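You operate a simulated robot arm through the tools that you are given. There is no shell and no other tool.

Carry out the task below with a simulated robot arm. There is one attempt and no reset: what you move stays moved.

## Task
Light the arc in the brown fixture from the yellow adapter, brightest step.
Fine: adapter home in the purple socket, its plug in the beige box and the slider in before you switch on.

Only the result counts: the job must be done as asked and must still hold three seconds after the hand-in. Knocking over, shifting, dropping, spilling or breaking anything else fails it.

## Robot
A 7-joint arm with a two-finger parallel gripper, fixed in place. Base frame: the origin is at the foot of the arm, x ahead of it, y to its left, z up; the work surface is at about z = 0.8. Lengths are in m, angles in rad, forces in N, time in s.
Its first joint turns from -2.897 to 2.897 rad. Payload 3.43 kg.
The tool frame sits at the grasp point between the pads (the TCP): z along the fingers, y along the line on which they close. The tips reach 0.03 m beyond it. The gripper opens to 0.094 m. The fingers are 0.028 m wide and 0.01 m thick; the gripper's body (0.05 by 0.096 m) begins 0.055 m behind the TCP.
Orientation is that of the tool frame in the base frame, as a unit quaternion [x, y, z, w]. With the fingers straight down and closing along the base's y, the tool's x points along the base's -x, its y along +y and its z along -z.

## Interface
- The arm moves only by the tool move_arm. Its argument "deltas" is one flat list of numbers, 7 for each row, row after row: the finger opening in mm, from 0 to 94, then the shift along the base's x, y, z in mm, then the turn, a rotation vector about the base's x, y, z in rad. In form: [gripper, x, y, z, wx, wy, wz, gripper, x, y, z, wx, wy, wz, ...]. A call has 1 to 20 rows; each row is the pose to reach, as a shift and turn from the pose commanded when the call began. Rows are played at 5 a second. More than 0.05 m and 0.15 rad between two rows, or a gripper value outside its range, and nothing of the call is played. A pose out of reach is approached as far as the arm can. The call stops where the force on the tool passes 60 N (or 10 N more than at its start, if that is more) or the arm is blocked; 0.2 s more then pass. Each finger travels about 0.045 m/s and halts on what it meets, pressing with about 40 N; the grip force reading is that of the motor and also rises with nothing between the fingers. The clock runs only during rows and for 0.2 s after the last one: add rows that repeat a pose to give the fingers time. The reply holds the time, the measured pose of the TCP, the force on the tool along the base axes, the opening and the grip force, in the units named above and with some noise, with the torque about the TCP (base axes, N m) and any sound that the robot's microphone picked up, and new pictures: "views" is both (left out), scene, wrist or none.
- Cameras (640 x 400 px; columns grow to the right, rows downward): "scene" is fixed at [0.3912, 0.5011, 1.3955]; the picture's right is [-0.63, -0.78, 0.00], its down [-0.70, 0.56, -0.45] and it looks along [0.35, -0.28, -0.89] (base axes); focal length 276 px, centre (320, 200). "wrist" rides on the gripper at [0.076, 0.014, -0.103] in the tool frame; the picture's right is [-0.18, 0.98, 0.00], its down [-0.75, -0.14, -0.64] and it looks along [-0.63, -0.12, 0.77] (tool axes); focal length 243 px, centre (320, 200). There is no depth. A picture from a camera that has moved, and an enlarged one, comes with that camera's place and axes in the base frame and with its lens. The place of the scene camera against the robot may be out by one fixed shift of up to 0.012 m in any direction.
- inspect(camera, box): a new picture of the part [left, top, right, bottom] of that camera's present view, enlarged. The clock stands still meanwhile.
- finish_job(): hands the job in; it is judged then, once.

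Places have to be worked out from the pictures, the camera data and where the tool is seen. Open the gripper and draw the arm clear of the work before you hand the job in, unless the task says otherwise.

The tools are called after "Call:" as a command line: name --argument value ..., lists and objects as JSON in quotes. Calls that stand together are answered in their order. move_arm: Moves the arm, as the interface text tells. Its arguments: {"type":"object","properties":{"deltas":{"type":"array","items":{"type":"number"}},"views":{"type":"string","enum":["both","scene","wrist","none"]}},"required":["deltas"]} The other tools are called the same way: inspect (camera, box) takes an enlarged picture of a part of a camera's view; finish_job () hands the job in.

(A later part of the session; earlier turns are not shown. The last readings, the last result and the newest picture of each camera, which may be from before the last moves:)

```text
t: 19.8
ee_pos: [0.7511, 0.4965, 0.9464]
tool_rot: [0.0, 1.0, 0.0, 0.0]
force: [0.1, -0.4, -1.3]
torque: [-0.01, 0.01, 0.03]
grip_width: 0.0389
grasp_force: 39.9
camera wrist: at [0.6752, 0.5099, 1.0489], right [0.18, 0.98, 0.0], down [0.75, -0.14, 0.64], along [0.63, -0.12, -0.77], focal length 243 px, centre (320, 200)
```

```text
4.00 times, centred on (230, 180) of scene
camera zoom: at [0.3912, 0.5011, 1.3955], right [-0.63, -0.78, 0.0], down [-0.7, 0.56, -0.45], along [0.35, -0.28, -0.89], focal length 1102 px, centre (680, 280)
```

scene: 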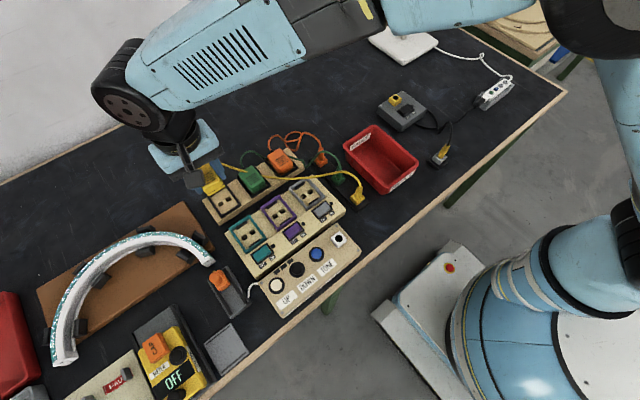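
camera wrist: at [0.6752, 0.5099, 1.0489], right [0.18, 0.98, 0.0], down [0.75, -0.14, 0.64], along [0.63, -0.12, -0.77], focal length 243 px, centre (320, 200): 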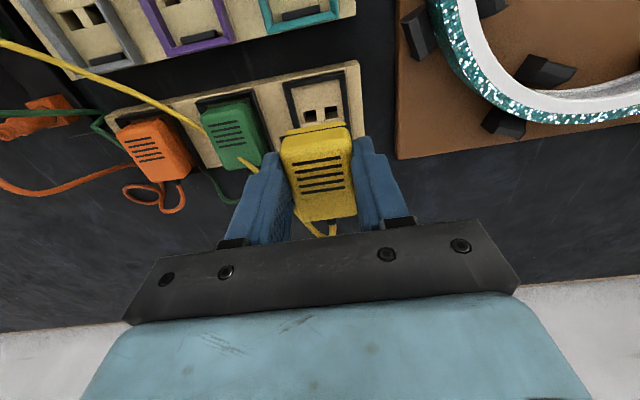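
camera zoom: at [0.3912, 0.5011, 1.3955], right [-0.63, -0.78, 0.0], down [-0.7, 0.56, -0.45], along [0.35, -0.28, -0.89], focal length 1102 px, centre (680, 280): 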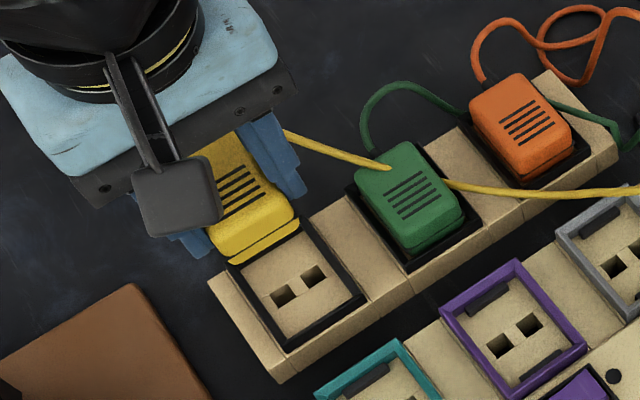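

The adapter is out; underneath, the tray dock has the same pair of holes as the sockets, at about (0.759, 0.495). So the shift from dock to purple socket is about (-0.104, -0.079). I'll carry the adapter over the purple socket at height and measure again.

Call:
move_arm --deltas '[0, -26, -20, 0, 0, 0, 0, 0, -52, -40, 0, 0, 0, 0, 0, -78, -60, 0, 0, 0, 0, 0, -104, -79, 0, 0, 0, 0, 0, -104, -79, 0, 0, 0, 0]' --views "both"

```text
t: 21.0
ee_pos: [0.6489, 0.4151, 0.9479]
tool_rot: [0.0, 1.0, 0.0, 0.001]
force: [-0.1, 0.4, -1.7]
torque: [0.01, 0.01, 0.04]
grip_width: 0.0392
grasp_force: 40.0
camera wrist: at [0.5713, 0.4292, 1.0499], right [0.18, 0.98, 0.0], down [0.75, -0.14, 0.64], along [0.63, -0.12, -0.77], focal length 243 px, centre (320, 200)
```

scene: 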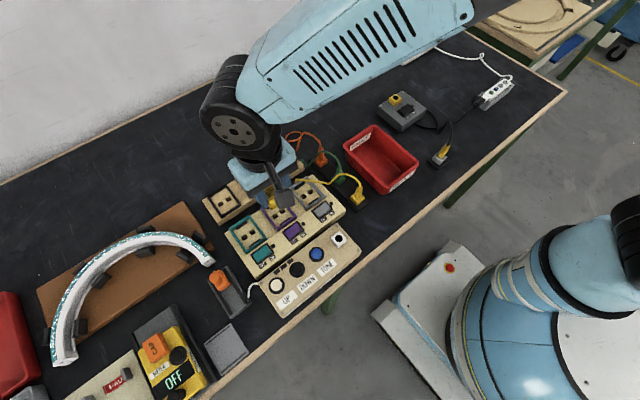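
wrist: 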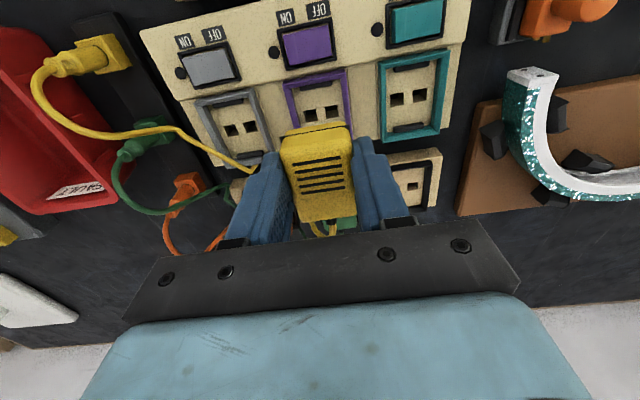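

Call:
inspect --camera "wrist" --box '[220, 40, 400, 240]'

Call:
inspect --camera "scene" --box '[200, 140, 340, 240]'

```text
2.00 times, centred on (310, 140) of wrist
camera zoom: at [0.5713, 0.4292, 1.0499], right [0.18, 0.98, 0.0], down [0.75, -0.14, 0.64], along [0.63, -0.12, -0.77], focal length 485 px, centre (340, 320)
```

zoom: 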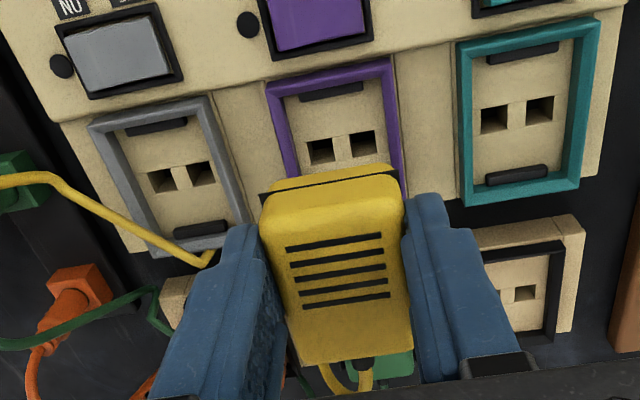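

```text
4.00 times, centred on (270, 190) of scene
camera zoom: at [0.3912, 0.5011, 1.3955], right [-0.63, -0.78, 0.0], down [-0.7, 0.56, -0.45], along [0.35, -0.28, -0.89], focal length 1102 px, centre (520, 240)
```

zoom: 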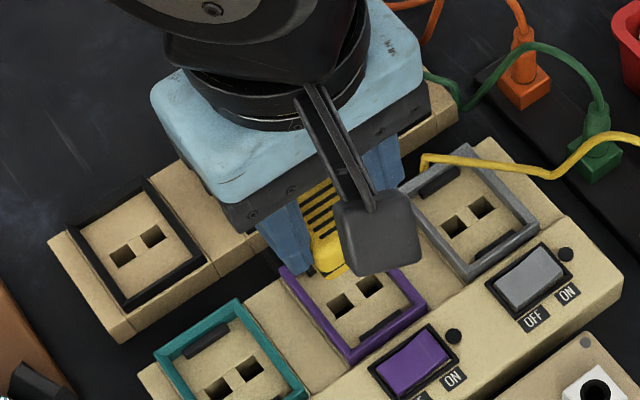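

With the same camera offset, the purple holes appear at the same pixels as the dock holes did (within 1 px, about 0.5 mm), so the adapter is aligned over the socket. I'll lower it to just above the pins' contact height.

Call:
move_arm --deltas '[0, 0, 0, -15, 0, 0, 0, 0, 0, 0, -30, 0, 0, 0, 0, 0, 0, -45, 0, 0, 0, 0, 0, 0, -55, 0, 0, 0, 0, 0, 0, -55, 0, 0, 0]' --views "both"

```text
t: 22.2
ee_pos: [0.649, 0.4167, 0.8937]
tool_rot: [0.0, 1.0, 0.0, 0.0]
force: [0.3, -0.5, -0.3]
torque: [-0.01, 0.02, 0.0]
grip_width: 0.0389
grasp_force: 40.7
camera wrist: at [0.5709, 0.4301, 0.995], right [0.18, 0.98, 0.0], down [0.75, -0.14, 0.64], along [0.63, -0.12, -0.77], focal length 243 px, centre (320, 200)
```

scene: 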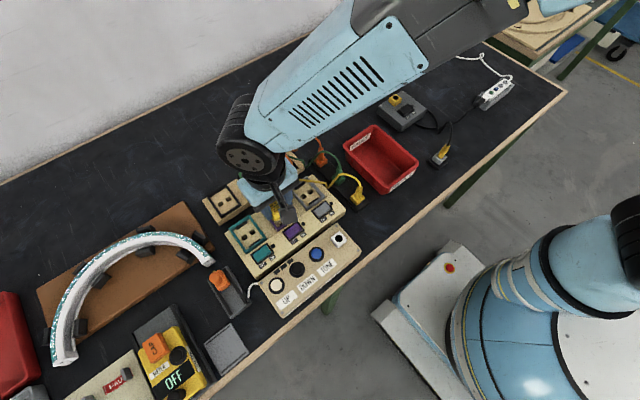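
wrist: 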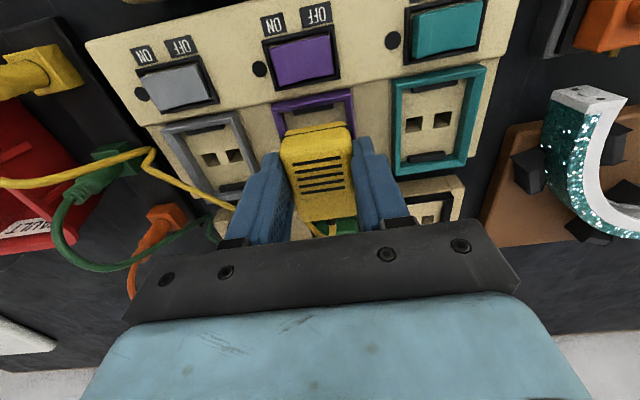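

Call:
move_arm --deltas '[0, 0, 0, -4, 0, 0, 0, 0, 0, 0, -8, 0, 0, 0, 0, 0, 0, -8, 0, 0, 0]' --views "none"

Call:
move_arm --deltas '[0, 0, 0, -3, 0, 0, 0, 0, 0, 0, -5, 0, 0, 0, 0, 0, 0, -5, 0, 0, 0]' --views "wrist"

```text
t: 23.0
ee_pos: [0.6489, 0.4149, 0.8845]
tool_rot: [0.0, 1.0, -0.001, -0.001]
force: [0.9, -0.9, -0.6]
torque: [0.01, -0.05, -0.01]
grip_width: 0.039
grasp_force: 40.3
```

```text
t: 23.8
ee_pos: [0.6479, 0.4149, 0.8785]
tool_rot: [-0.001, 1.0, 0.0, 0.0]
force: [-0.7, -0.1, -1.6]
torque: [0.01, 0.0, 0.01]
grip_width: 0.0391
grasp_force: 39.3
camera wrist: at [0.5713, 0.4303, 0.9809], right [0.18, 0.98, 0.0], down [0.75, -0.14, 0.64], along [0.63, -0.12, -0.77], focal length 243 px, centre (320, 200)
```

wrist: 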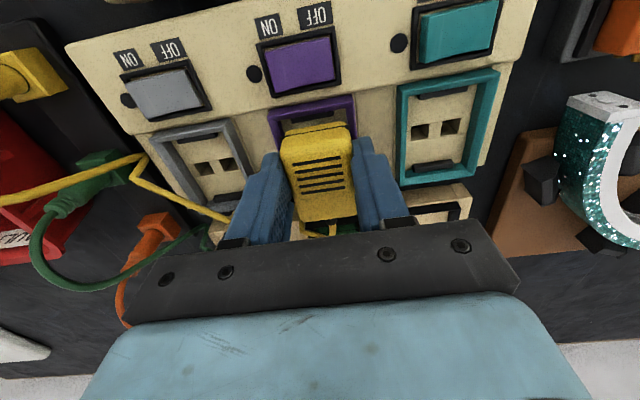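

No contact yet at TCP z about 0.8785. I'll keep going down in small force-checked steps.

Call:
move_arm --deltas '[0, 0, 0, -2, 0, 0, 0, 0, 0, 0, -4, 0, 0, 0, 0, 0, 0, -4, 0, 0, 0]' --views "none"

Call:
move_arm --deltas '[0, 0, 0, -2, 0, 0, 0, 0, 0, 0, -4, 0, 0, 0, 0, 0, 0, -4, 0, 0, 0]' --views "none"

Call:
move_arm --deltas '[0, 0, 0, -2, 0, 0, 0, 0, 0, 0, -3, 0, 0, 0, 0, 0, 0, -3, 0, 0, 0]' --views "wrist"

```text
t: 24.6
ee_pos: [0.6471, 0.4163, 0.8755]
tool_rot: [0.001, 1.0, 0.0, 0.0]
force: [0.5, -0.2, -0.4]
torque: [0.03, 0.01, 0.02]
grip_width: 0.039
grasp_force: 40.1
```

```text
t: 25.4
ee_pos: [0.6485, 0.4164, 0.8703]
tool_rot: [0.0, 1.0, 0.0, 0.0]
force: [-3.6, -0.7, 0.5]
torque: [-0.03, 0.05, 0.0]
grip_width: 0.039
grasp_force: 40.0
```

```text
t: 26.2
ee_pos: [0.6485, 0.4159, 0.8688]
tool_rot: [0.0, 1.0, 0.001, 0.001]
force: [-2.0, 0.0, -0.9]
torque: [0.0, 0.09, 0.0]
grip_width: 0.039
grasp_force: 40.0
camera wrist: at [0.5712, 0.4301, 0.9699], right [0.18, 0.98, 0.0], down [0.75, -0.14, 0.64], along [0.63, -0.12, -0.77], focal length 243 px, centre (320, 200)
```

wrist: 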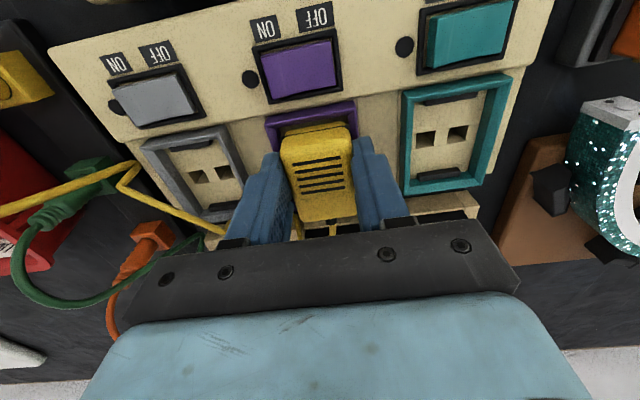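

There is a slight sideways touch (-2 to -3.6 N in x), which suggests the adapter's +x side is brushing the socket, and about 5 mm of travel remains. I'll shift about 0.7 mm in -x and continue down.

Call:
move_arm --deltas '[0, -0.7, 0, -1, 0, 0, 0, 0, -0.7, 0, -2, 0, 0, 0, 0, -0.7, 0, -2, 0, 0, 0]' --views "none"

Call:
move_arm --deltas '[0, 0, 0, -1, 0, 0, 0, 0, 0, 0, -2, 0, 0, 0, 0, 0, 0, -2, 0, 0, 0]' --views "wrist"

```text
t: 27.0
ee_pos: [0.6476, 0.4168, 0.8662]
tool_rot: [0.0, 1.0, 0.002, 0.001]
force: [4.2, -0.1, 11.8]
torque: [-0.32, -0.05, 0.1]
grip_width: 0.0391
grasp_force: 40.2
```

```text
t: 27.8
ee_pos: [0.6468, 0.4168, 0.8666]
tool_rot: [0.0, 1.0, 0.001, 0.002]
force: [8.3, -7.3, 55.8]
torque: [-0.98, 0.19, 0.15]
grip_width: 0.039
grasp_force: 39.9
camera wrist: at [0.5699, 0.4299, 0.9686], right [0.18, 0.98, 0.0], down [0.75, -0.14, 0.64], along [0.63, -0.12, -0.76], focal length 243 px, centre (320, 200)
```

wrist: 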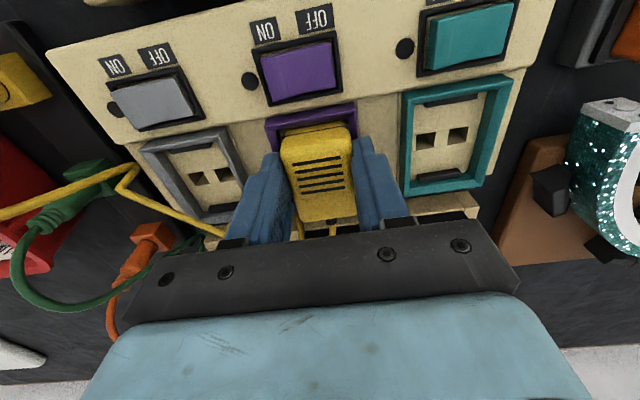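

At z = 0.8666 the force rises to 56 N, which matches the fingertips resting on the purple rim (about 0.8365) before the adapter is home. I'll unload, open the fingers, retreat upward, and then press the adapter home from above with closed fingers.

Call:
move_arm --deltas '[0, 0, 0, 2, 0, 0, 0, 0, 0, 0, 3.5, 0, 0, 0, 0, 0, 0, 3.5, 0, 0, 0]' --views "none"

Call:
move_arm --deltas '[46, 0, 0, 0, 0, 0, 0, 48, 0, 0, 0, 0, 0, 0, 48, 0, 0, 0, 0, 0, 0]' --views "wrist"

```text
t: 28.6
ee_pos: [0.6477, 0.4158, 0.8668]
tool_rot: [-0.001, 1.0, 0.0, 0.0]
force: [15.2, 3.4, 21.1]
torque: [0.19, -0.71, 0.04]
grip_width: 0.0394
grasp_force: 39.9
```

```text
t: 29.4
ee_pos: [0.6445, 0.4152, 0.8677]
tool_rot: [0.001, 1.0, 0.0, 0.0]
force: [-0.5, -2.1, 13.3]
torque: [0.23, -0.19, -0.24]
grip_width: 0.046
grasp_force: 0.1
camera wrist: at [0.5696, 0.4294, 0.9692], right [0.19, 0.98, 0.0], down [0.76, -0.14, 0.64], along [0.63, -0.12, -0.77], focal length 243 px, centre (320, 200)
```

wrist: 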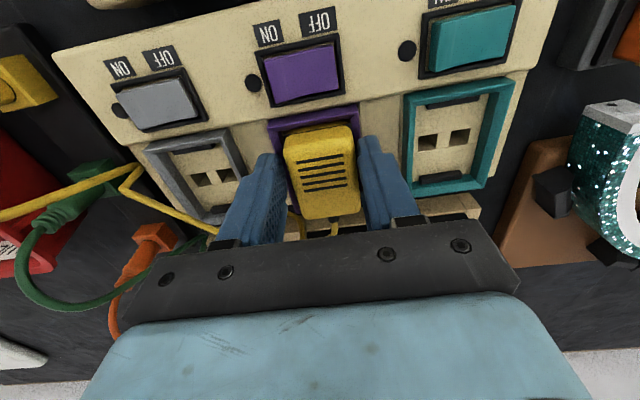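

Some load remains on the fingertips after opening (13 N). I'll raise a few millimetres to clear the rim.

Call:
move_arm --deltas '[48, 0, 0, 2, 0, 0, 0, 48, 0, 0, 4, 0, 0, 0, 48, 0, 0, 4, 0, 0, 0]' --views "wrist"

```text
t: 30.2
ee_pos: [0.6471, 0.4162, 0.8708]
tool_rot: [0.0, 1.0, 0.0, -0.001]
force: [-0.5, 1.3, -0.5]
torque: [-0.01, -0.02, -0.01]
grip_width: 0.0479
grasp_force: 0.1
camera wrist: at [0.5699, 0.4298, 0.9727], right [0.18, 0.98, 0.0], down [0.75, -0.14, 0.64], along [0.63, -0.12, -0.77], focal length 243 px, centre (320, 200)
```

wrist: 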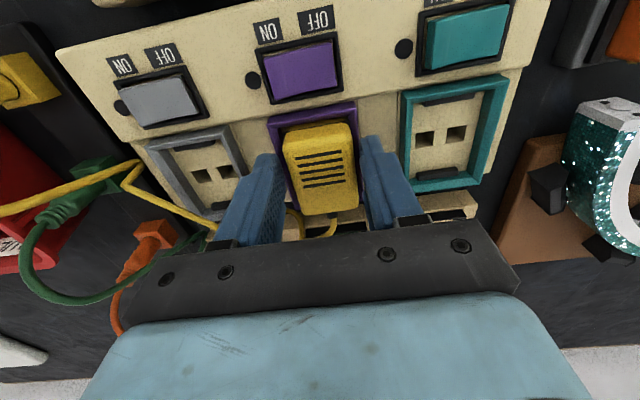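

Free now. I'll raise well clear and look at how the adapter sits in the purple socket.

Call:
move_arm --deltas '[48, 0, 0, 10, 0, 0, 0, 48, 0, 0, 25, 0, 0, 0, 48, 0, 0, 45, 0, 0, 0, 40, -5, 0, 65, 0, 0, 0, 20, -5, 0, 65, 0, 0, 0]' --views "both"

```text
t: 31.4
ee_pos: [0.6408, 0.417, 0.9366]
tool_rot: [0.0, 1.0, -0.001, 0.0]
force: [-0.5, -0.2, -0.2]
torque: [0.03, -0.03, 0.01]
grip_width: 0.0198
grasp_force: 0.0
camera wrist: at [0.5643, 0.4306, 1.0385], right [0.18, 0.98, 0.0], down [0.75, -0.14, 0.64], along [0.63, -0.12, -0.77], focal length 243 px, centre (320, 200)
```

scene: 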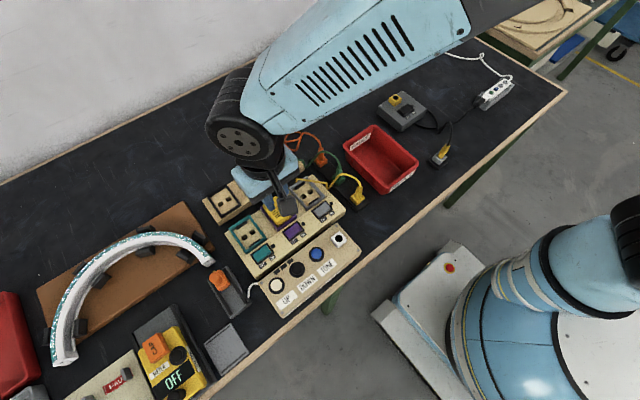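
wrist: 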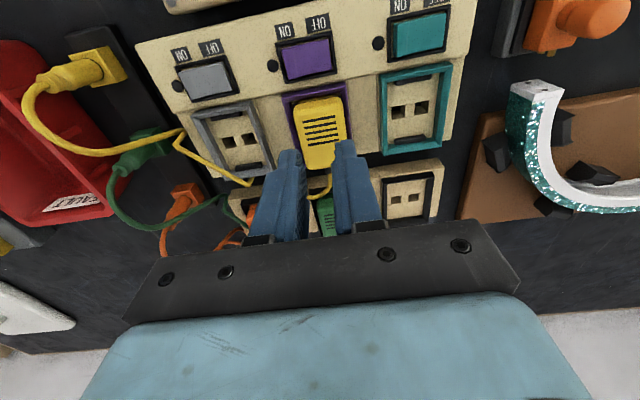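

Call:
inspect --camera "wrist" --box '[240, 60, 400, 180]'

Call:
inspect --camera "scene" --box '[210, 160, 350, 250]'

```text
3.33 times, centred on (320, 120) of wrist
camera zoom: at [0.5643, 0.4306, 1.0385], right [0.18, 0.98, 0.0], down [0.75, -0.14, 0.64], along [0.63, -0.12, -0.77], focal length 809 px, centre (320, 467)
```

zoom: 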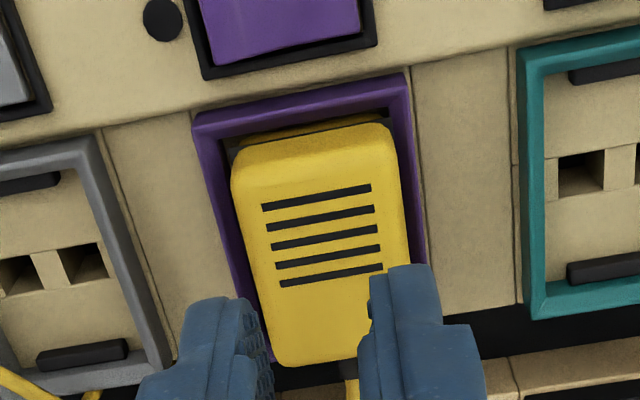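

```text
4.44 times, centred on (280, 205) of scene
camera zoom: at [0.3912, 0.5011, 1.3955], right [-0.63, -0.78, 0.0], down [-0.7, 0.56, -0.45], along [0.35, -0.28, -0.89], focal length 1225 px, centre (498, 178)
```

zoom: 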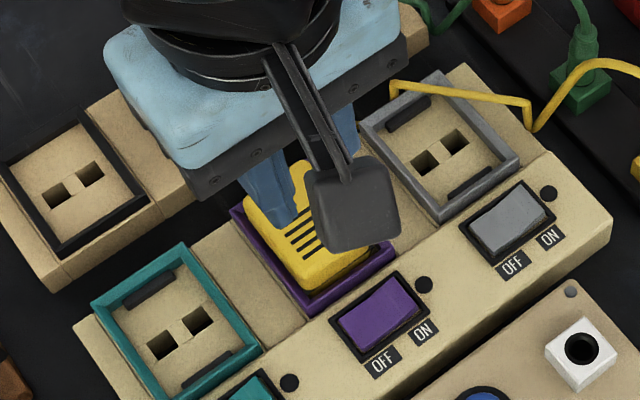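

The adapter sits squarely inside the purple frame. I'll close the fingers, centre them over the adapter at about (0.655, 0.416), and press down gently in steps, listening for a click.

Call:
move_arm --deltas '[5, 12, -0.5, 0, 0, 0, 0, 0, 12, -0.5, 0, 0, 0, 0, 0, 12, -0.5, -20, 0, 0, 0, 0, 12, -0.5, -38, 0, 0, 0, 0, 12, -0.5, -38, 0, 0, 0]' --views "wrist"

```text
t: 32.6
ee_pos: [0.6542, 0.4167, 0.8973]
tool_rot: [-0.001, 1.0, 0.0, 0.0]
force: [0.7, -0.6, -0.6]
torque: [0.0, 0.0, -0.01]
grip_width: 0.0001
grasp_force: 32.6
camera wrist: at [0.5774, 0.4299, 1.0004], right [0.18, 0.98, 0.0], down [0.75, -0.14, 0.64], along [0.63, -0.12, -0.77], focal length 243 px, centre (320, 200)
```

wrist: 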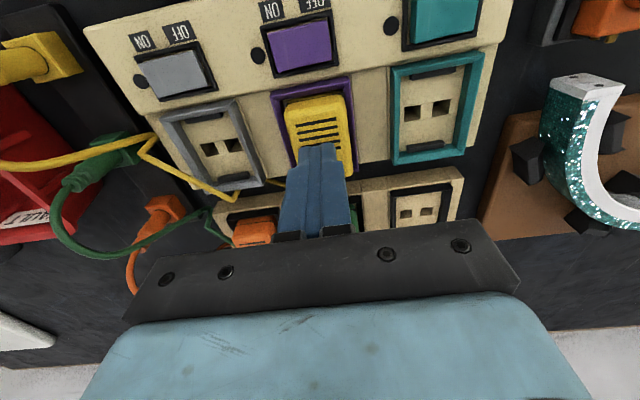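

Call:
move_arm --deltas '[0, 0, 0, -2, 0, 0, 0, 0, 0, 0, -4, 0, 0, 0, 0, 0, 0, -4, 0, 0, 0]' --views "none"

Call:
move_arm --deltas '[0, 0, 0, -2, 0, 0, 0, 0, 0, 0, -3, 0, 0, 0, 0, 0, 0, -3, 0, 0, 0]' --views "none"

```text
t: 33.4
ee_pos: [0.6531, 0.4164, 0.8941]
tool_rot: [0.0, 1.0, 0.0, 0.0]
force: [-0.1, -0.5, 0.3]
torque: [0.0, 0.01, -0.02]
grip_width: 0.0002
grasp_force: 33.3
```

```text
t: 34.2
ee_pos: [0.6531, 0.4166, 0.8913]
tool_rot: [0.001, 1.0, -0.001, 0.0]
force: [0.2, 0.1, -0.1]
torque: [0.01, 0.01, 0.04]
grip_width: 0.0
grasp_force: 32.7
```

Call:
move_arm --deltas '[0, 0, 0, -1, 0, 0, 0, 0, 0, 0, -2, 0, 0, 0, 0, 0, 0, -2, 0, 0, 0]' --views "none"

Call:
move_arm --deltas '[0, 0, 0, -1, 0, 0, 0, 0, 0, 0, -2, 0, 0, 0, 0, 0, 0, -2, 0, 0, 0]' --views "wrist"

```text
t: 35.0
ee_pos: [0.654, 0.4163, 0.8907]
tool_rot: [0.0, 1.0, 0.0, 0.0]
force: [-0.8, -0.8, -0.5]
torque: [-0.03, 0.02, 0.0]
grip_width: 0.0
grasp_force: 32.8
```

```text
t: 35.8
ee_pos: [0.6536, 0.4143, 0.8879]
tool_rot: [0.0, 1.0, 0.0, 0.0]
force: [-1.1, -0.3, 0.6]
torque: [0.0, 0.01, -0.02]
grip_width: 0.0
grasp_force: 33.3
camera wrist: at [0.5766, 0.4298, 0.9893], right [0.18, 0.98, 0.0], down [0.75, -0.14, 0.64], along [0.63, -0.12, -0.77], focal length 243 px, centre (320, 200)
```

wrist: 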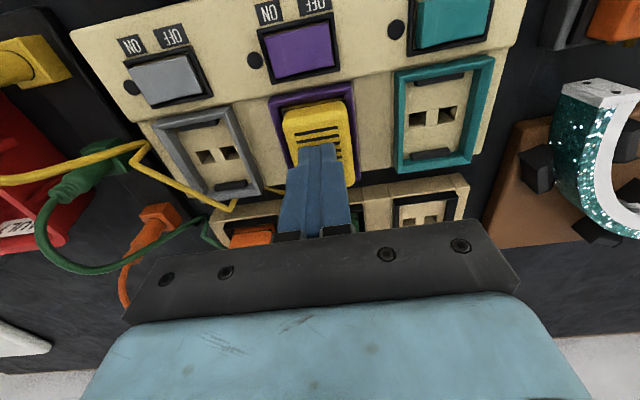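

Tips are at z about 0.858 with no contact yet, so I'll continue down in 2 mm steps.

Call:
move_arm --deltas '[0, 0, 0, -1, 0, 0, 0, 0, 0, 0, -2, 0, 0, 0, 0, 0, 0, -2, 0, 0, 0]' --views "none"

Call:
move_arm --deltas '[0, 0, 0, -1, 0, 0, 0, 0, 0, 0, -2, 0, 0, 0, 0, 0, 0, -2, 0, 0, 0]' --views "none"

Call:
move_arm --deltas '[0, 0, 0, -1, 0, 0, 0, 0, 0, 0, -2, 0, 0, 0, 0, 0, 0, -2, 0, 0, 0]' --views "wrist"

```text
t: 36.6
ee_pos: [0.6544, 0.415, 0.8859]
tool_rot: [0.0, 1.0, 0.0, 0.0]
force: [0.0, 0.3, -0.1]
torque: [0.0, -0.03, 0.0]
grip_width: 0.0001
grasp_force: 33.1
```

```text
t: 37.4
ee_pos: [0.6534, 0.4153, 0.8851]
tool_rot: [0.0, 1.0, 0.0, 0.0]
force: [-2.3, -2.6, 8.6]
torque: [-0.09, 0.08, -0.03]
grip_width: 0.0
grasp_force: 33.0
```

```text
t: 38.2
ee_pos: [0.6529, 0.4168, 0.8841]
tool_rot: [-0.001, 1.0, 0.001, 0.001]
force: [-2.4, -2.8, 37.0]
torque: [-0.12, 0.14, 0.03]
grip_width: 0.0
grasp_force: 32.9
camera wrist: at [0.5764, 0.4294, 0.9857], right [0.18, 0.98, 0.0], down [0.75, -0.14, 0.64], along [0.63, -0.12, -0.77], focal length 243 px, centre (320, 200)
```

wrist: 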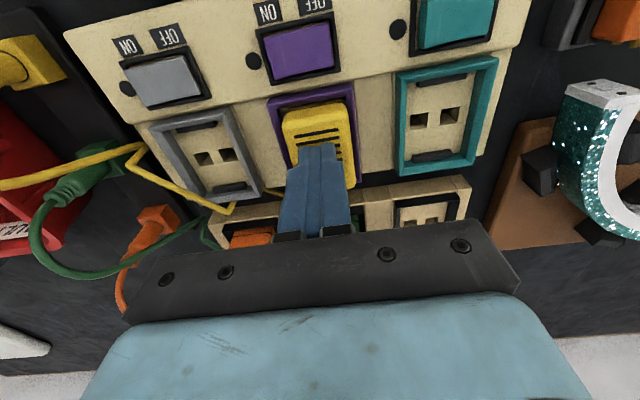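

Contact with the adapter's top at tips z about 0.855, now 37 N. I'll press further; the interface stops by itself past 60 N.

Call:
move_arm --deltas '[0, 0, 0, -1, 0, 0, 0, 0, 0, 0, -1.6, 0, 0, 0, 0, 0, 0, -1.6, 0, 0, 0]' --views "wrist"

```text
t: 38.8
ee_pos: [0.6533, 0.416, 0.8835]
tool_rot: [0.0, 1.0, 0.002, 0.002]
force: [-7.6, -6.3, 18.8]
torque: [-0.21, 0.4, 0.04]
grip_width: 0.0
grasp_force: 33.0
stopped in row 2: the force on the tool passed its limit at 62 N (the readings are from after the stop); the commanded pose is now the measured one
camera wrist: at [0.577, 0.4298, 0.9859], right [0.18, 0.98, 0.0], down [0.75, -0.14, 0.64], along [0.63, -0.12, -0.76], focal length 243 px, centre (320, 200)
```

wrist: 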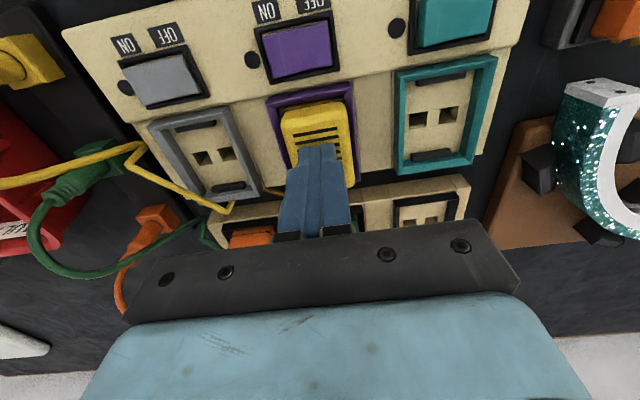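

It stopped at 62 N with the tips at z about 0.8535 and no sound reported. I'll back off, move aside and inspect how deep the adapter sits compared with the green one in its dock.

Call:
move_arm --deltas '[0, 0, 0, 10, 0, 0, 0, 0, -10, 0, 40, 0, 0, 0, 0, -40, 0, 70, 0, 0, 0, 0, -80, 0, 90, 0, 0, 0, 0, -120, 0, 100, 0, 0, 0, 0, -120, 0, 100, 0, 0, 0]' --views "both"

```text
t: 40.2
ee_pos: [0.5353, 0.4154, 0.9837]
tool_rot: [0.0, 1.0, 0.001, 0.002]
force: [0.3, -0.9, 0.0]
torque: [-0.05, 0.0, -0.02]
grip_width: 0.0
grasp_force: 32.9
camera wrist: at [0.4578, 0.4292, 1.0852], right [0.18, 0.98, 0.0], down [0.75, -0.14, 0.64], along [0.63, -0.12, -0.77], focal length 243 px, centre (320, 200)
```

scene: 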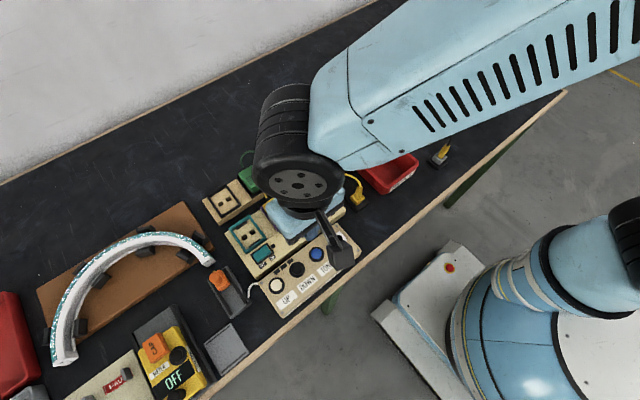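
wrist: 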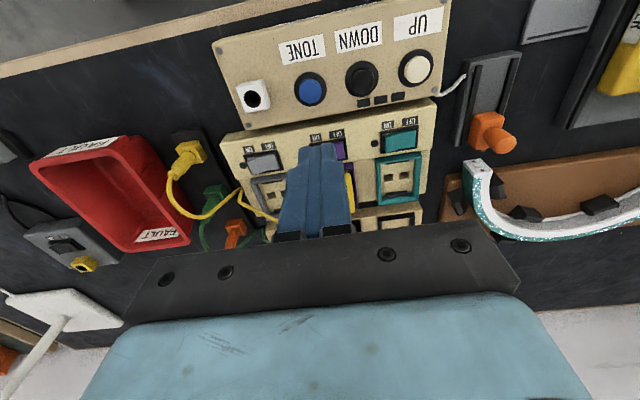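

Call:
move_arm --deltas '[40, 0, 0, 0, 0, 0, 0, 80, 0, 0, 0, 0, 0, 0, 94, 0, 0, 0, 0, 0, 0, 94, 0, 0, 0, 0, 0, 0, 94, 0, 0, 0, 0, 0, 0]' --views "wrist"

Call:
inspect --camera "wrist" --box '[220, 110, 420, 240]'

```text
t: 41.4
ee_pos: [0.5357, 0.4148, 0.9839]
tool_rot: [0.0, 1.0, 0.001, 0.002]
force: [0.9, 0.8, 0.3]
torque: [0.0, 0.02, 0.02]
grip_width: 0.0941
grasp_force: 0.2
camera wrist: at [0.458, 0.4293, 1.0851], right [0.18, 0.98, 0.0], down [0.75, -0.14, 0.64], along [0.63, -0.12, -0.77], focal length 243 px, centre (320, 200)
```

wrist: 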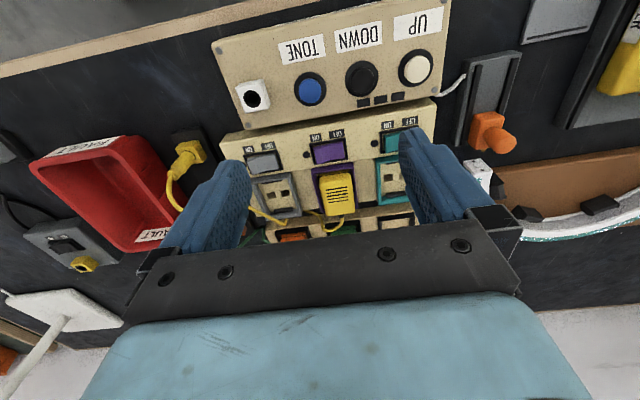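

```text
3.08 times, centred on (320, 175) of wrist
camera zoom: at [0.458, 0.4293, 1.0851], right [0.18, 0.98, 0.0], down [0.75, -0.14, 0.64], along [0.63, -0.12, -0.77], focal length 746 px, centre (320, 277)
```

zoom: 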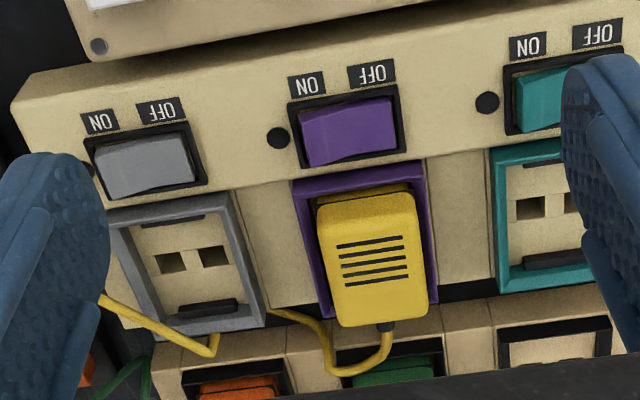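

The adapter sits inside the purple frame with its top at z about 0.853, which matches its docked height within about 2 mm. To be sure it is home, I'll press again at the centre a bit harder and watch for further travel or a click.

Call:
move_arm --deltas '[60, 30, 1, 0, 0, 0, 0, 30, 60, 1, 0, 0, 0, 0, 0, 90, 1, 0, 0, 0, 0, 0, 118, 1, -20, 0, 0, 0, 0, 118, 1, -60, 0, 0, 0, 0, 118, 1, -94, 0, 0, 0, 0, 118, 1, -94, 0, 0, 0]' --views "wrist"

```text
t: 43.0
ee_pos: [0.6535, 0.4196, 0.8872]
tool_rot: [0.0, 1.0, 0.001, 0.002]
force: [-0.6, 0.4, -0.6]
torque: [0.0, 0.01, -0.02]
grip_width: 0.0
grasp_force: 33.1
camera wrist: at [0.5757, 0.4331, 0.9884], right [0.18, 0.98, 0.0], down [0.75, -0.14, 0.64], along [0.63, -0.12, -0.77], focal length 243 px, centre (320, 200)
```

wrist: 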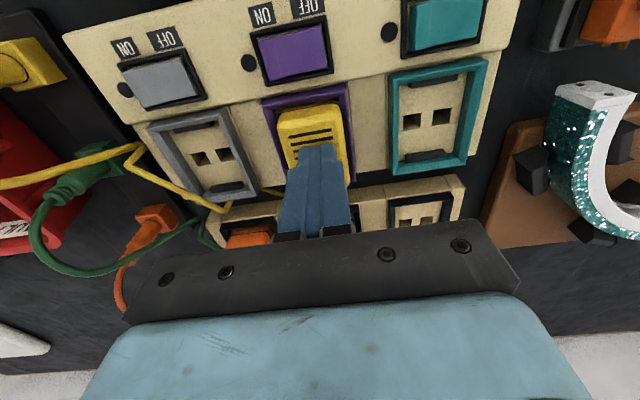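

Call:
move_arm --deltas '[0, 0, -3, -1, 0, 0, 0, 0, 0, -3, -3, 0, 0, 0, 0, 0, -3, -4, 0, 0, 0, 0, 0, -3, -4, 0, 0, 0]' --views "none"

Call:
move_arm --deltas '[0, 0, 0, -0.7, 0, 0, 0, 0, 0, 0, -1.2, 0, 0, 0, 0, 0, 0, -1.2, 0, 0, 0]' --views "none"

```text
t: 44.0
ee_pos: [0.6535, 0.4156, 0.8842]
tool_rot: [0.0, 1.0, 0.002, 0.001]
force: [1.6, 0.1, 5.5]
torque: [0.01, -0.06, -0.04]
grip_width: 0.0001
grasp_force: 33.6
```

```text
t: 44.8
ee_pos: [0.6527, 0.4144, 0.8848]
tool_rot: [0.0, 1.0, 0.002, 0.003]
force: [2.7, 3.9, 22.2]
torque: [0.09, -0.09, 0.01]
grip_width: 0.0002
grasp_force: 33.8
```

Call:
move_arm --deltas '[0, 0, 0, -1, 0, 0, 0, 0, 0, 0, -1.8, 0, 0, 0, 0, 0, 0, -1.8, 0, 0, 0]' --views "none"

Call:
move_arm --deltas '[0, 0, 0, -0.4, 0, 0, 0, 0, 0, 0, -0.6, 0, 0, 0, 0, 0, 0, -0.6, 0, 0, 0]' --views "none"

```text
t: 45.6
ee_pos: [0.6527, 0.4141, 0.8843]
tool_rot: [0.0, 1.0, 0.003, 0.003]
force: [3.1, 5.1, 47.0]
torque: [0.13, -0.05, -0.05]
grip_width: 0.0003
grasp_force: 32.6
```

```text
t: 46.1
ee_pos: [0.6536, 0.4158, 0.884]
tool_rot: [0.0, 1.0, 0.002, 0.004]
force: [-8.7, -5.8, 16.4]
torque: [-0.23, 0.41, 0.02]
grip_width: 0.0
grasp_force: 33.0
stopped in row 2: the force on the tool passed its limit at 62 N (the readings are from after the stop); the commanded pose is now the measured one
```

The adapter is solid with its top at z = 0.854 under 62 N, with no movement. I'll back off and look closely at its near edge and the retaining tabs to judge whether it is home.

Call:
move_arm --deltas '[0, 0, 0, 15, 0, 0, 0, 0, 0, 0, 40, 0, 0, 0, 30, -20, 0, 50, 0, 0, 0, 60, -40, 0, 50, 0, 0, 0, 94, -54, 0, 45, 0, 0, 0, 94, -54, 0, 40, 0, 0, 0, 94, -54, 0, 40, 0, 0, 0]' --views "wrist"

Call:
inspect --camera "wrist" --box '[250, 90, 410, 200]'

Call:
inspect --camera "scene" --box '[200, 150, 340, 240]'

```text
t: 47.7
ee_pos: [0.6008, 0.4163, 0.9224]
tool_rot: [0.0, 1.0, 0.003, 0.004]
force: [0.4, 0.3, 0.2]
torque: [0.04, 0.02, -0.01]
grip_width: 0.094
grasp_force: 0.0
camera wrist: at [0.5231, 0.4291, 1.0242], right [0.18, 0.98, 0.01], down [0.75, -0.14, 0.65], along [0.64, -0.11, -0.76], focal length 243 px, centre (320, 200)
```

wrist: 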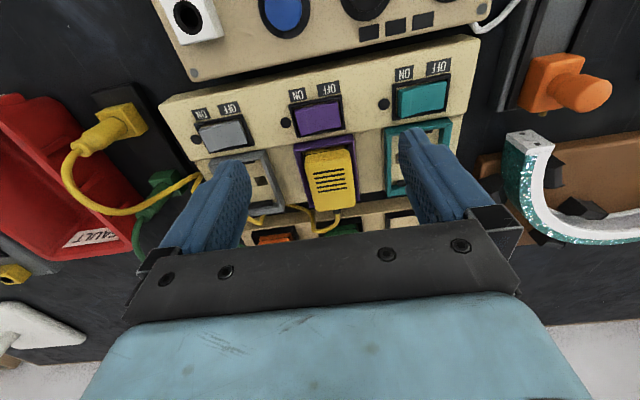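

```text
3.64 times, centred on (330, 145) of wrist
camera zoom: at [0.5231, 0.4291, 1.0242], right [0.18, 0.98, 0.01], down [0.75, -0.14, 0.65], along [0.64, -0.11, -0.76], focal length 882 px, centre (284, 400)
```

zoom: 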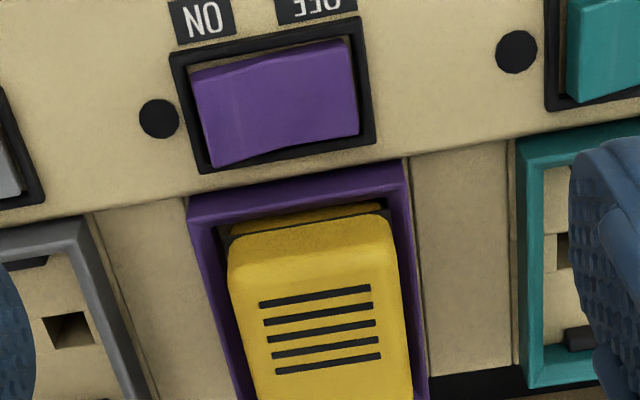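

```text
4.44 times, centred on (270, 195) of scene
camera zoom: at [0.3912, 0.5011, 1.3955], right [-0.63, -0.78, 0.0], down [-0.7, 0.56, -0.45], along [0.35, -0.28, -0.89], focal length 1225 px, centre (542, 222)
```

zoom: 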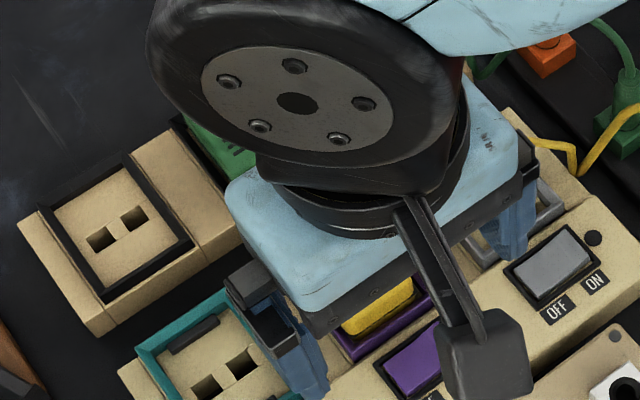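

The groove and near edge look the same as in the dock. As a reference I'll gently touch the top of the docked green adapter (a few newtons, straight down) to compare its height with the yellow one, and undo the small tilt left by the stops.

Call:
move_arm --deltas '[94, 0, 0, 20, -0.006, 0.008, 0, 60, 35, 0, 25, -0.006, 0.008, 0, 30, 75, 0, 25, -0.006, 0.008, 0, 0, 115, 0, 20, -0.006, 0.008, 0, 0, 152, 0, 0, -0.006, 0.008, 0, 0, 152, 0, -25, -0.006, 0.008, 0, 0, 152, 0, -33, -0.006, 0.008, 0, 0, 152, 0, -33, -0.006, 0.008, 0]' --views "both"

```text
t: 49.5
ee_pos: [0.7536, 0.4147, 0.8891]
tool_rot: [0.0, 1.0, 0.0, 0.0]
force: [-0.2, 0.4, -0.6]
torque: [-0.02, 0.0, 0.0]
grip_width: 0.0
grasp_force: 33.3
camera wrist: at [0.6758, 0.4291, 0.9911], right [0.18, 0.98, 0.0], down [0.75, -0.14, 0.64], along [0.63, -0.12, -0.77], focal length 243 px, centre (320, 200)
```

scene: 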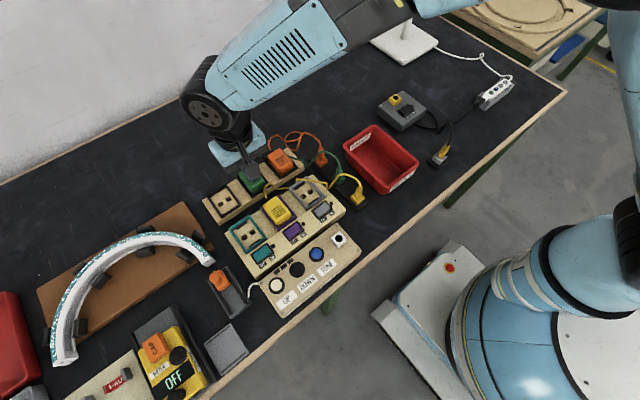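
wrist: 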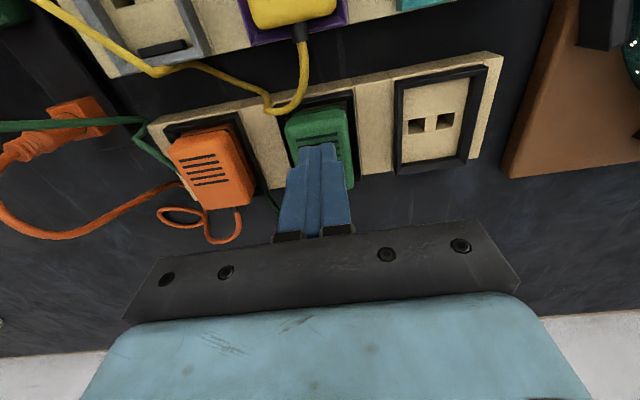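

Call:
move_arm --deltas '[0, 0, 0, -1, 0, 0, 0, 0, 0, 0, -2, 0, 0, 0, 0, 0, 0, -2, 0, 0, 0]' --views "none"

Call:
inspect --camera "scene" --box '[200, 150, 340, 240]'

```text
t: 50.3
ee_pos: [0.7518, 0.4154, 0.8865]
tool_rot: [0.0, 1.0, -0.001, -0.001]
force: [0.0, 0.1, 0.0]
torque: [-0.02, 0.07, 0.02]
grip_width: 0.0
grasp_force: 33.2
```

```text
4.44 times, centred on (270, 195) of scene
camera zoom: at [0.3912, 0.5011, 1.3955], right [-0.63, -0.78, 0.0], down [-0.7, 0.56, -0.45], along [0.35, -0.28, -0.89], focal length 1225 px, centre (542, 222)
```

zoom: 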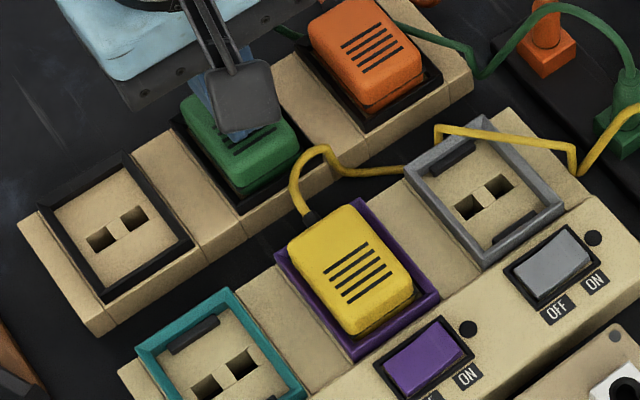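

Call:
move_arm --deltas '[0, 0, 0, -1, 0, 0, 0, 0, 0, 0, -1, 0, 0, 0]' --views "none"

Call:
move_arm --deltas '[0, 0, 0, -1, 0, 0, 0, 0, 0, 0, -1, 0, 0, 0]' --views "none"

```text
t: 50.9
ee_pos: [0.7523, 0.4144, 0.8861]
tool_rot: [-0.001, 1.0, -0.001, -0.001]
force: [0.2, 0.5, -0.3]
torque: [0.02, 0.01, 0.0]
grip_width: 0.0
grasp_force: 33.0
```

```text
t: 51.5
ee_pos: [0.7531, 0.4154, 0.8846]
tool_rot: [0.0, 1.0, -0.001, 0.0]
force: [0.8, 0.6, 0.0]
torque: [0.03, 0.02, -0.03]
grip_width: 0.0
grasp_force: 32.8
```

Call:
move_arm --deltas '[0, 0, 0, -1, 0, 0, 0, 0, 0, 0, -1, 0, 0, 0]' --views "none"

Call:
move_arm --deltas '[0, 0, 0, -0.7, 0, 0, 0, 0, 0, 0, -0.7, 0, 0, 0]' --views "none"

```text
t: 52.1
ee_pos: [0.7519, 0.4158, 0.8841]
tool_rot: [0.0, 1.0, -0.001, -0.001]
force: [0.1, -0.8, -0.9]
torque: [0.0, -0.02, -0.04]
grip_width: 0.0
grasp_force: 33.0
```

```text
t: 52.7
ee_pos: [0.7528, 0.4161, 0.8834]
tool_rot: [0.0, 1.0, -0.001, -0.001]
force: [-0.4, 0.1, 0.3]
torque: [-0.02, -0.04, -0.02]
grip_width: 0.0
grasp_force: 32.6
```

Call:
move_arm --deltas '[0, 0, 0, -0.8, 0, 0, 0, 0, 0, 0, -0.8, 0, 0, 0]' --views "none"

Call:
move_arm --deltas '[0, 0, 0, -0.7, 0, 0, 0, 0, 0, 0, -0.7, 0, 0, 0]' --views "none"

```text
t: 53.3
ee_pos: [0.7535, 0.4153, 0.8836]
tool_rot: [0.0, 1.0, -0.001, -0.001]
force: [0.0, 0.1, 0.3]
torque: [-0.02, -0.02, 0.01]
grip_width: 0.0001
grasp_force: 33.0
```

```text
t: 53.9
ee_pos: [0.753, 0.4167, 0.882]
tool_rot: [0.0, 1.0, 0.0, -0.001]
force: [-0.2, 0.0, 0.3]
torque: [0.0, 0.01, 0.02]
grip_width: 0.0001
grasp_force: 32.8
```

Call:
move_arm --deltas '[0, 0, 0, -0.8, 0, 0, 0, 0, 0, 0, -0.8, 0, 0, 0]' --views "none"

Call:
move_arm --deltas '[0, 0, 0, -0.7, 0, 0, 0, 0, 0, 0, -0.7, 0, 0, 0]' --views "none"

Call:
move_arm --deltas '[0, 0, 0, -0.7, 0, 0, 0, 0, 0, 0, -0.7, 0, 0, 0]' --views "wrist"

```text
t: 54.5
ee_pos: [0.7529, 0.416, 0.8816]
tool_rot: [0.001, 1.0, 0.0, 0.0]
force: [-0.3, 0.0, 3.9]
torque: [0.0, -0.05, -0.06]
grip_width: 0.0
grasp_force: 33.1
```

```text
t: 55.1
ee_pos: [0.7532, 0.4156, 0.8809]
tool_rot: [0.0, 1.0, 0.0, 0.001]
force: [1.9, -0.9, 14.2]
torque: [-0.01, -0.08, -0.02]
grip_width: 0.0
grasp_force: 32.9
```

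```text
t: 55.7
ee_pos: [0.7523, 0.4147, 0.8816]
tool_rot: [0.0, 1.0, 0.0, 0.0]
force: [5.1, -0.2, 18.9]
torque: [-0.04, -0.19, -0.01]
grip_width: 0.0
grasp_force: 33.0
camera wrist: at [0.6757, 0.4296, 0.9838], right [0.18, 0.98, 0.0], down [0.75, -0.14, 0.64], along [0.63, -0.12, -0.77], focal length 243 px, centre (320, 200)
```

wrist: 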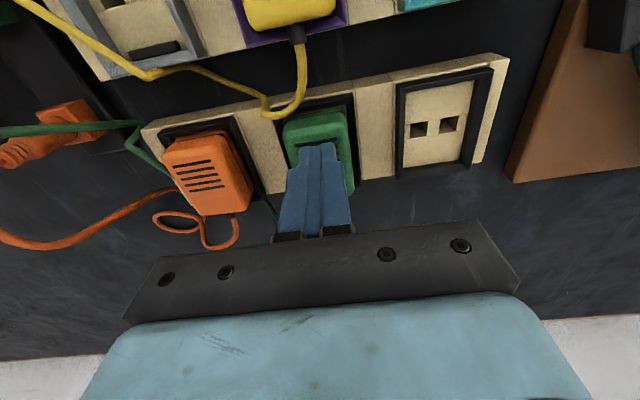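

Reference: green's docked top is at z about 0.8515, and yellow in the socket is at about 0.854, so 2.5–3 mm higher. That is either a higher socket floor or an adapter that isn't fully home. I'll probe the empty dock floor and then the empty teal socket floor lightly to tell which.

Call:
move_arm --deltas '[0, 0, 0, 20, 0, 0, 0, 0, 2, 40, 40, 0, 0, 0, 0, 5, 80, 40, 0, 0, 0, 0, 5, 80, 10, 0, 0, 0, 0, 5, 80, -15, 0, 0, 0, 0, 5, 80, -20, 0, 0, 0, 0, 5, 80, -20, 0, 0, 0]' --views "wrist"

```text
t: 57.3
ee_pos: [0.7567, 0.4941, 0.8587]
tool_rot: [0.0, 1.0, -0.002, 0.0]
force: [-0.3, -0.7, -0.1]
torque: [0.01, 0.02, -0.02]
grip_width: 0.0001
grasp_force: 32.9
camera wrist: at [0.6803, 0.5086, 0.9608], right [0.18, 0.98, 0.0], down [0.75, -0.14, 0.64], along [0.63, -0.12, -0.77], focal length 243 px, centre (320, 200)
```

wrist: 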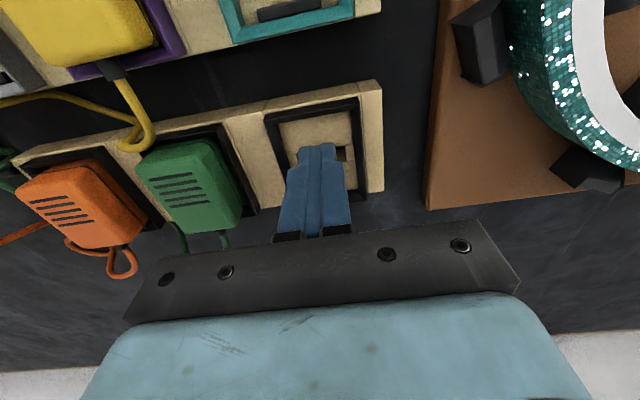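

Call:
move_arm --deltas '[0, 0, 0, -1, 0, 0, 0, 0, 0, 0, -2, 0, 0, 0, 0, 0, 0, -2, 0, 0, 0]' --views "none"

Call:
move_arm --deltas '[0, 0, 0, -1, 0, 0, 0, 0, 0, 0, -2, 0, 0, 0, 0, 0, 0, -2, 0, 0, 0]' --views "none"

Call:
move_arm --deltas '[0, 0, 0, -1, 0, 0, 0, 0, 0, 0, -1.5, 0, 0, 0, 0, 0, 0, -1.5, 0, 0, 0]' --views "none"

```text
t: 58.1
ee_pos: [0.7571, 0.4959, 0.8577]
tool_rot: [0.0, 1.0, -0.001, -0.001]
force: [0.0, -0.1, -0.1]
torque: [0.02, 0.02, -0.01]
grip_width: 0.0001
grasp_force: 33.1
```

```text
t: 58.9
ee_pos: [0.756, 0.4944, 0.8561]
tool_rot: [0.0, 1.0, -0.001, -0.001]
force: [0.1, 1.0, -0.6]
torque: [-0.01, -0.03, -0.02]
grip_width: 0.0003
grasp_force: 33.0
```

```text
t: 59.7
ee_pos: [0.7568, 0.4958, 0.8553]
tool_rot: [0.0, 1.0, 0.0, -0.001]
force: [0.9, -0.4, 0.0]
torque: [-0.05, 0.02, -0.01]
grip_width: 0.0003
grasp_force: 33.6
```

Call:
move_arm --deltas '[0, 0, 0, -1, 0, 0, 0, 0, 0, 0, -1.5, 0, 0, 0, 0, 0, 0, -1.5, 0, 0, 0]' --views "none"

Call:
move_arm --deltas '[0, 0, 0, -1, 0, 0, 0, 0, 0, 0, -1, 0, 0, 0]' --views "none"

Call:
move_arm --deltas '[0, 0, 0, -1, 0, 0, 0, 0, 0, 0, -1, 0, 0, 0]' --views "none"

```text
t: 60.5
ee_pos: [0.7569, 0.4963, 0.8527]
tool_rot: [0.0, 1.0, -0.001, -0.001]
force: [0.2, 0.2, -0.3]
torque: [-0.02, -0.03, 0.0]
grip_width: 0.0
grasp_force: 32.8
```

```text
t: 61.1
ee_pos: [0.7576, 0.4951, 0.852]
tool_rot: [0.0, 1.0, -0.001, -0.001]
force: [-0.7, 0.1, -0.2]
torque: [0.02, 0.01, 0.03]
grip_width: 0.0
grasp_force: 32.9
```

```text
t: 61.7
ee_pos: [0.7578, 0.4942, 0.8518]
tool_rot: [0.0, 1.0, 0.0, 0.0]
force: [0.4, -1.2, 8.1]
torque: [-0.03, -0.13, 0.01]
grip_width: 0.0002
grasp_force: 32.5
```

The dock floor is at z about 0.8215, so green (top 0.8515) is exactly 30 mm tall above its floor. If the socket floor is at about 0.8245, as triangulated, a home adapter would top out at 0.8545, which matches yellow. One light probe of the empty teal socket's floor will confirm.

Call:
move_arm --deltas '[0, 0, 0, 25, 0, 0, 0, 0, -30, 0, 45, 0, 0, 0, 0, -70, 1, 45, 0, 0, 0, 0, -102, 1, 45, 0, 0, 0, 0, -102, 1, 20, 0, 0, 0, 0, -102, 1, 9, 0, 0, 0, 0, -102, 1, 9, 0, 0, 0]' --views "wrist"

```text
t: 63.3
ee_pos: [0.6547, 0.4969, 0.8604]
tool_rot: [0.0, 1.0, 0.0, -0.001]
force: [1.0, 0.1, -0.4]
torque: [0.0, 0.01, 0.02]
grip_width: 0.0
grasp_force: 33.2
camera wrist: at [0.5789, 0.5106, 0.9627], right [0.18, 0.98, 0.0], down [0.75, -0.14, 0.64], along [0.63, -0.12, -0.77], focal length 243 px, centre (320, 200)
```

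wrist: 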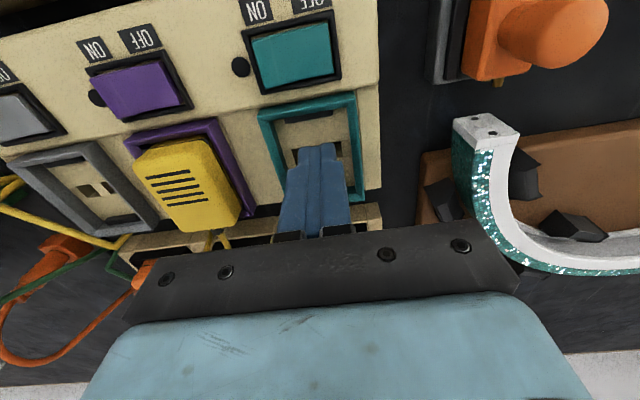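

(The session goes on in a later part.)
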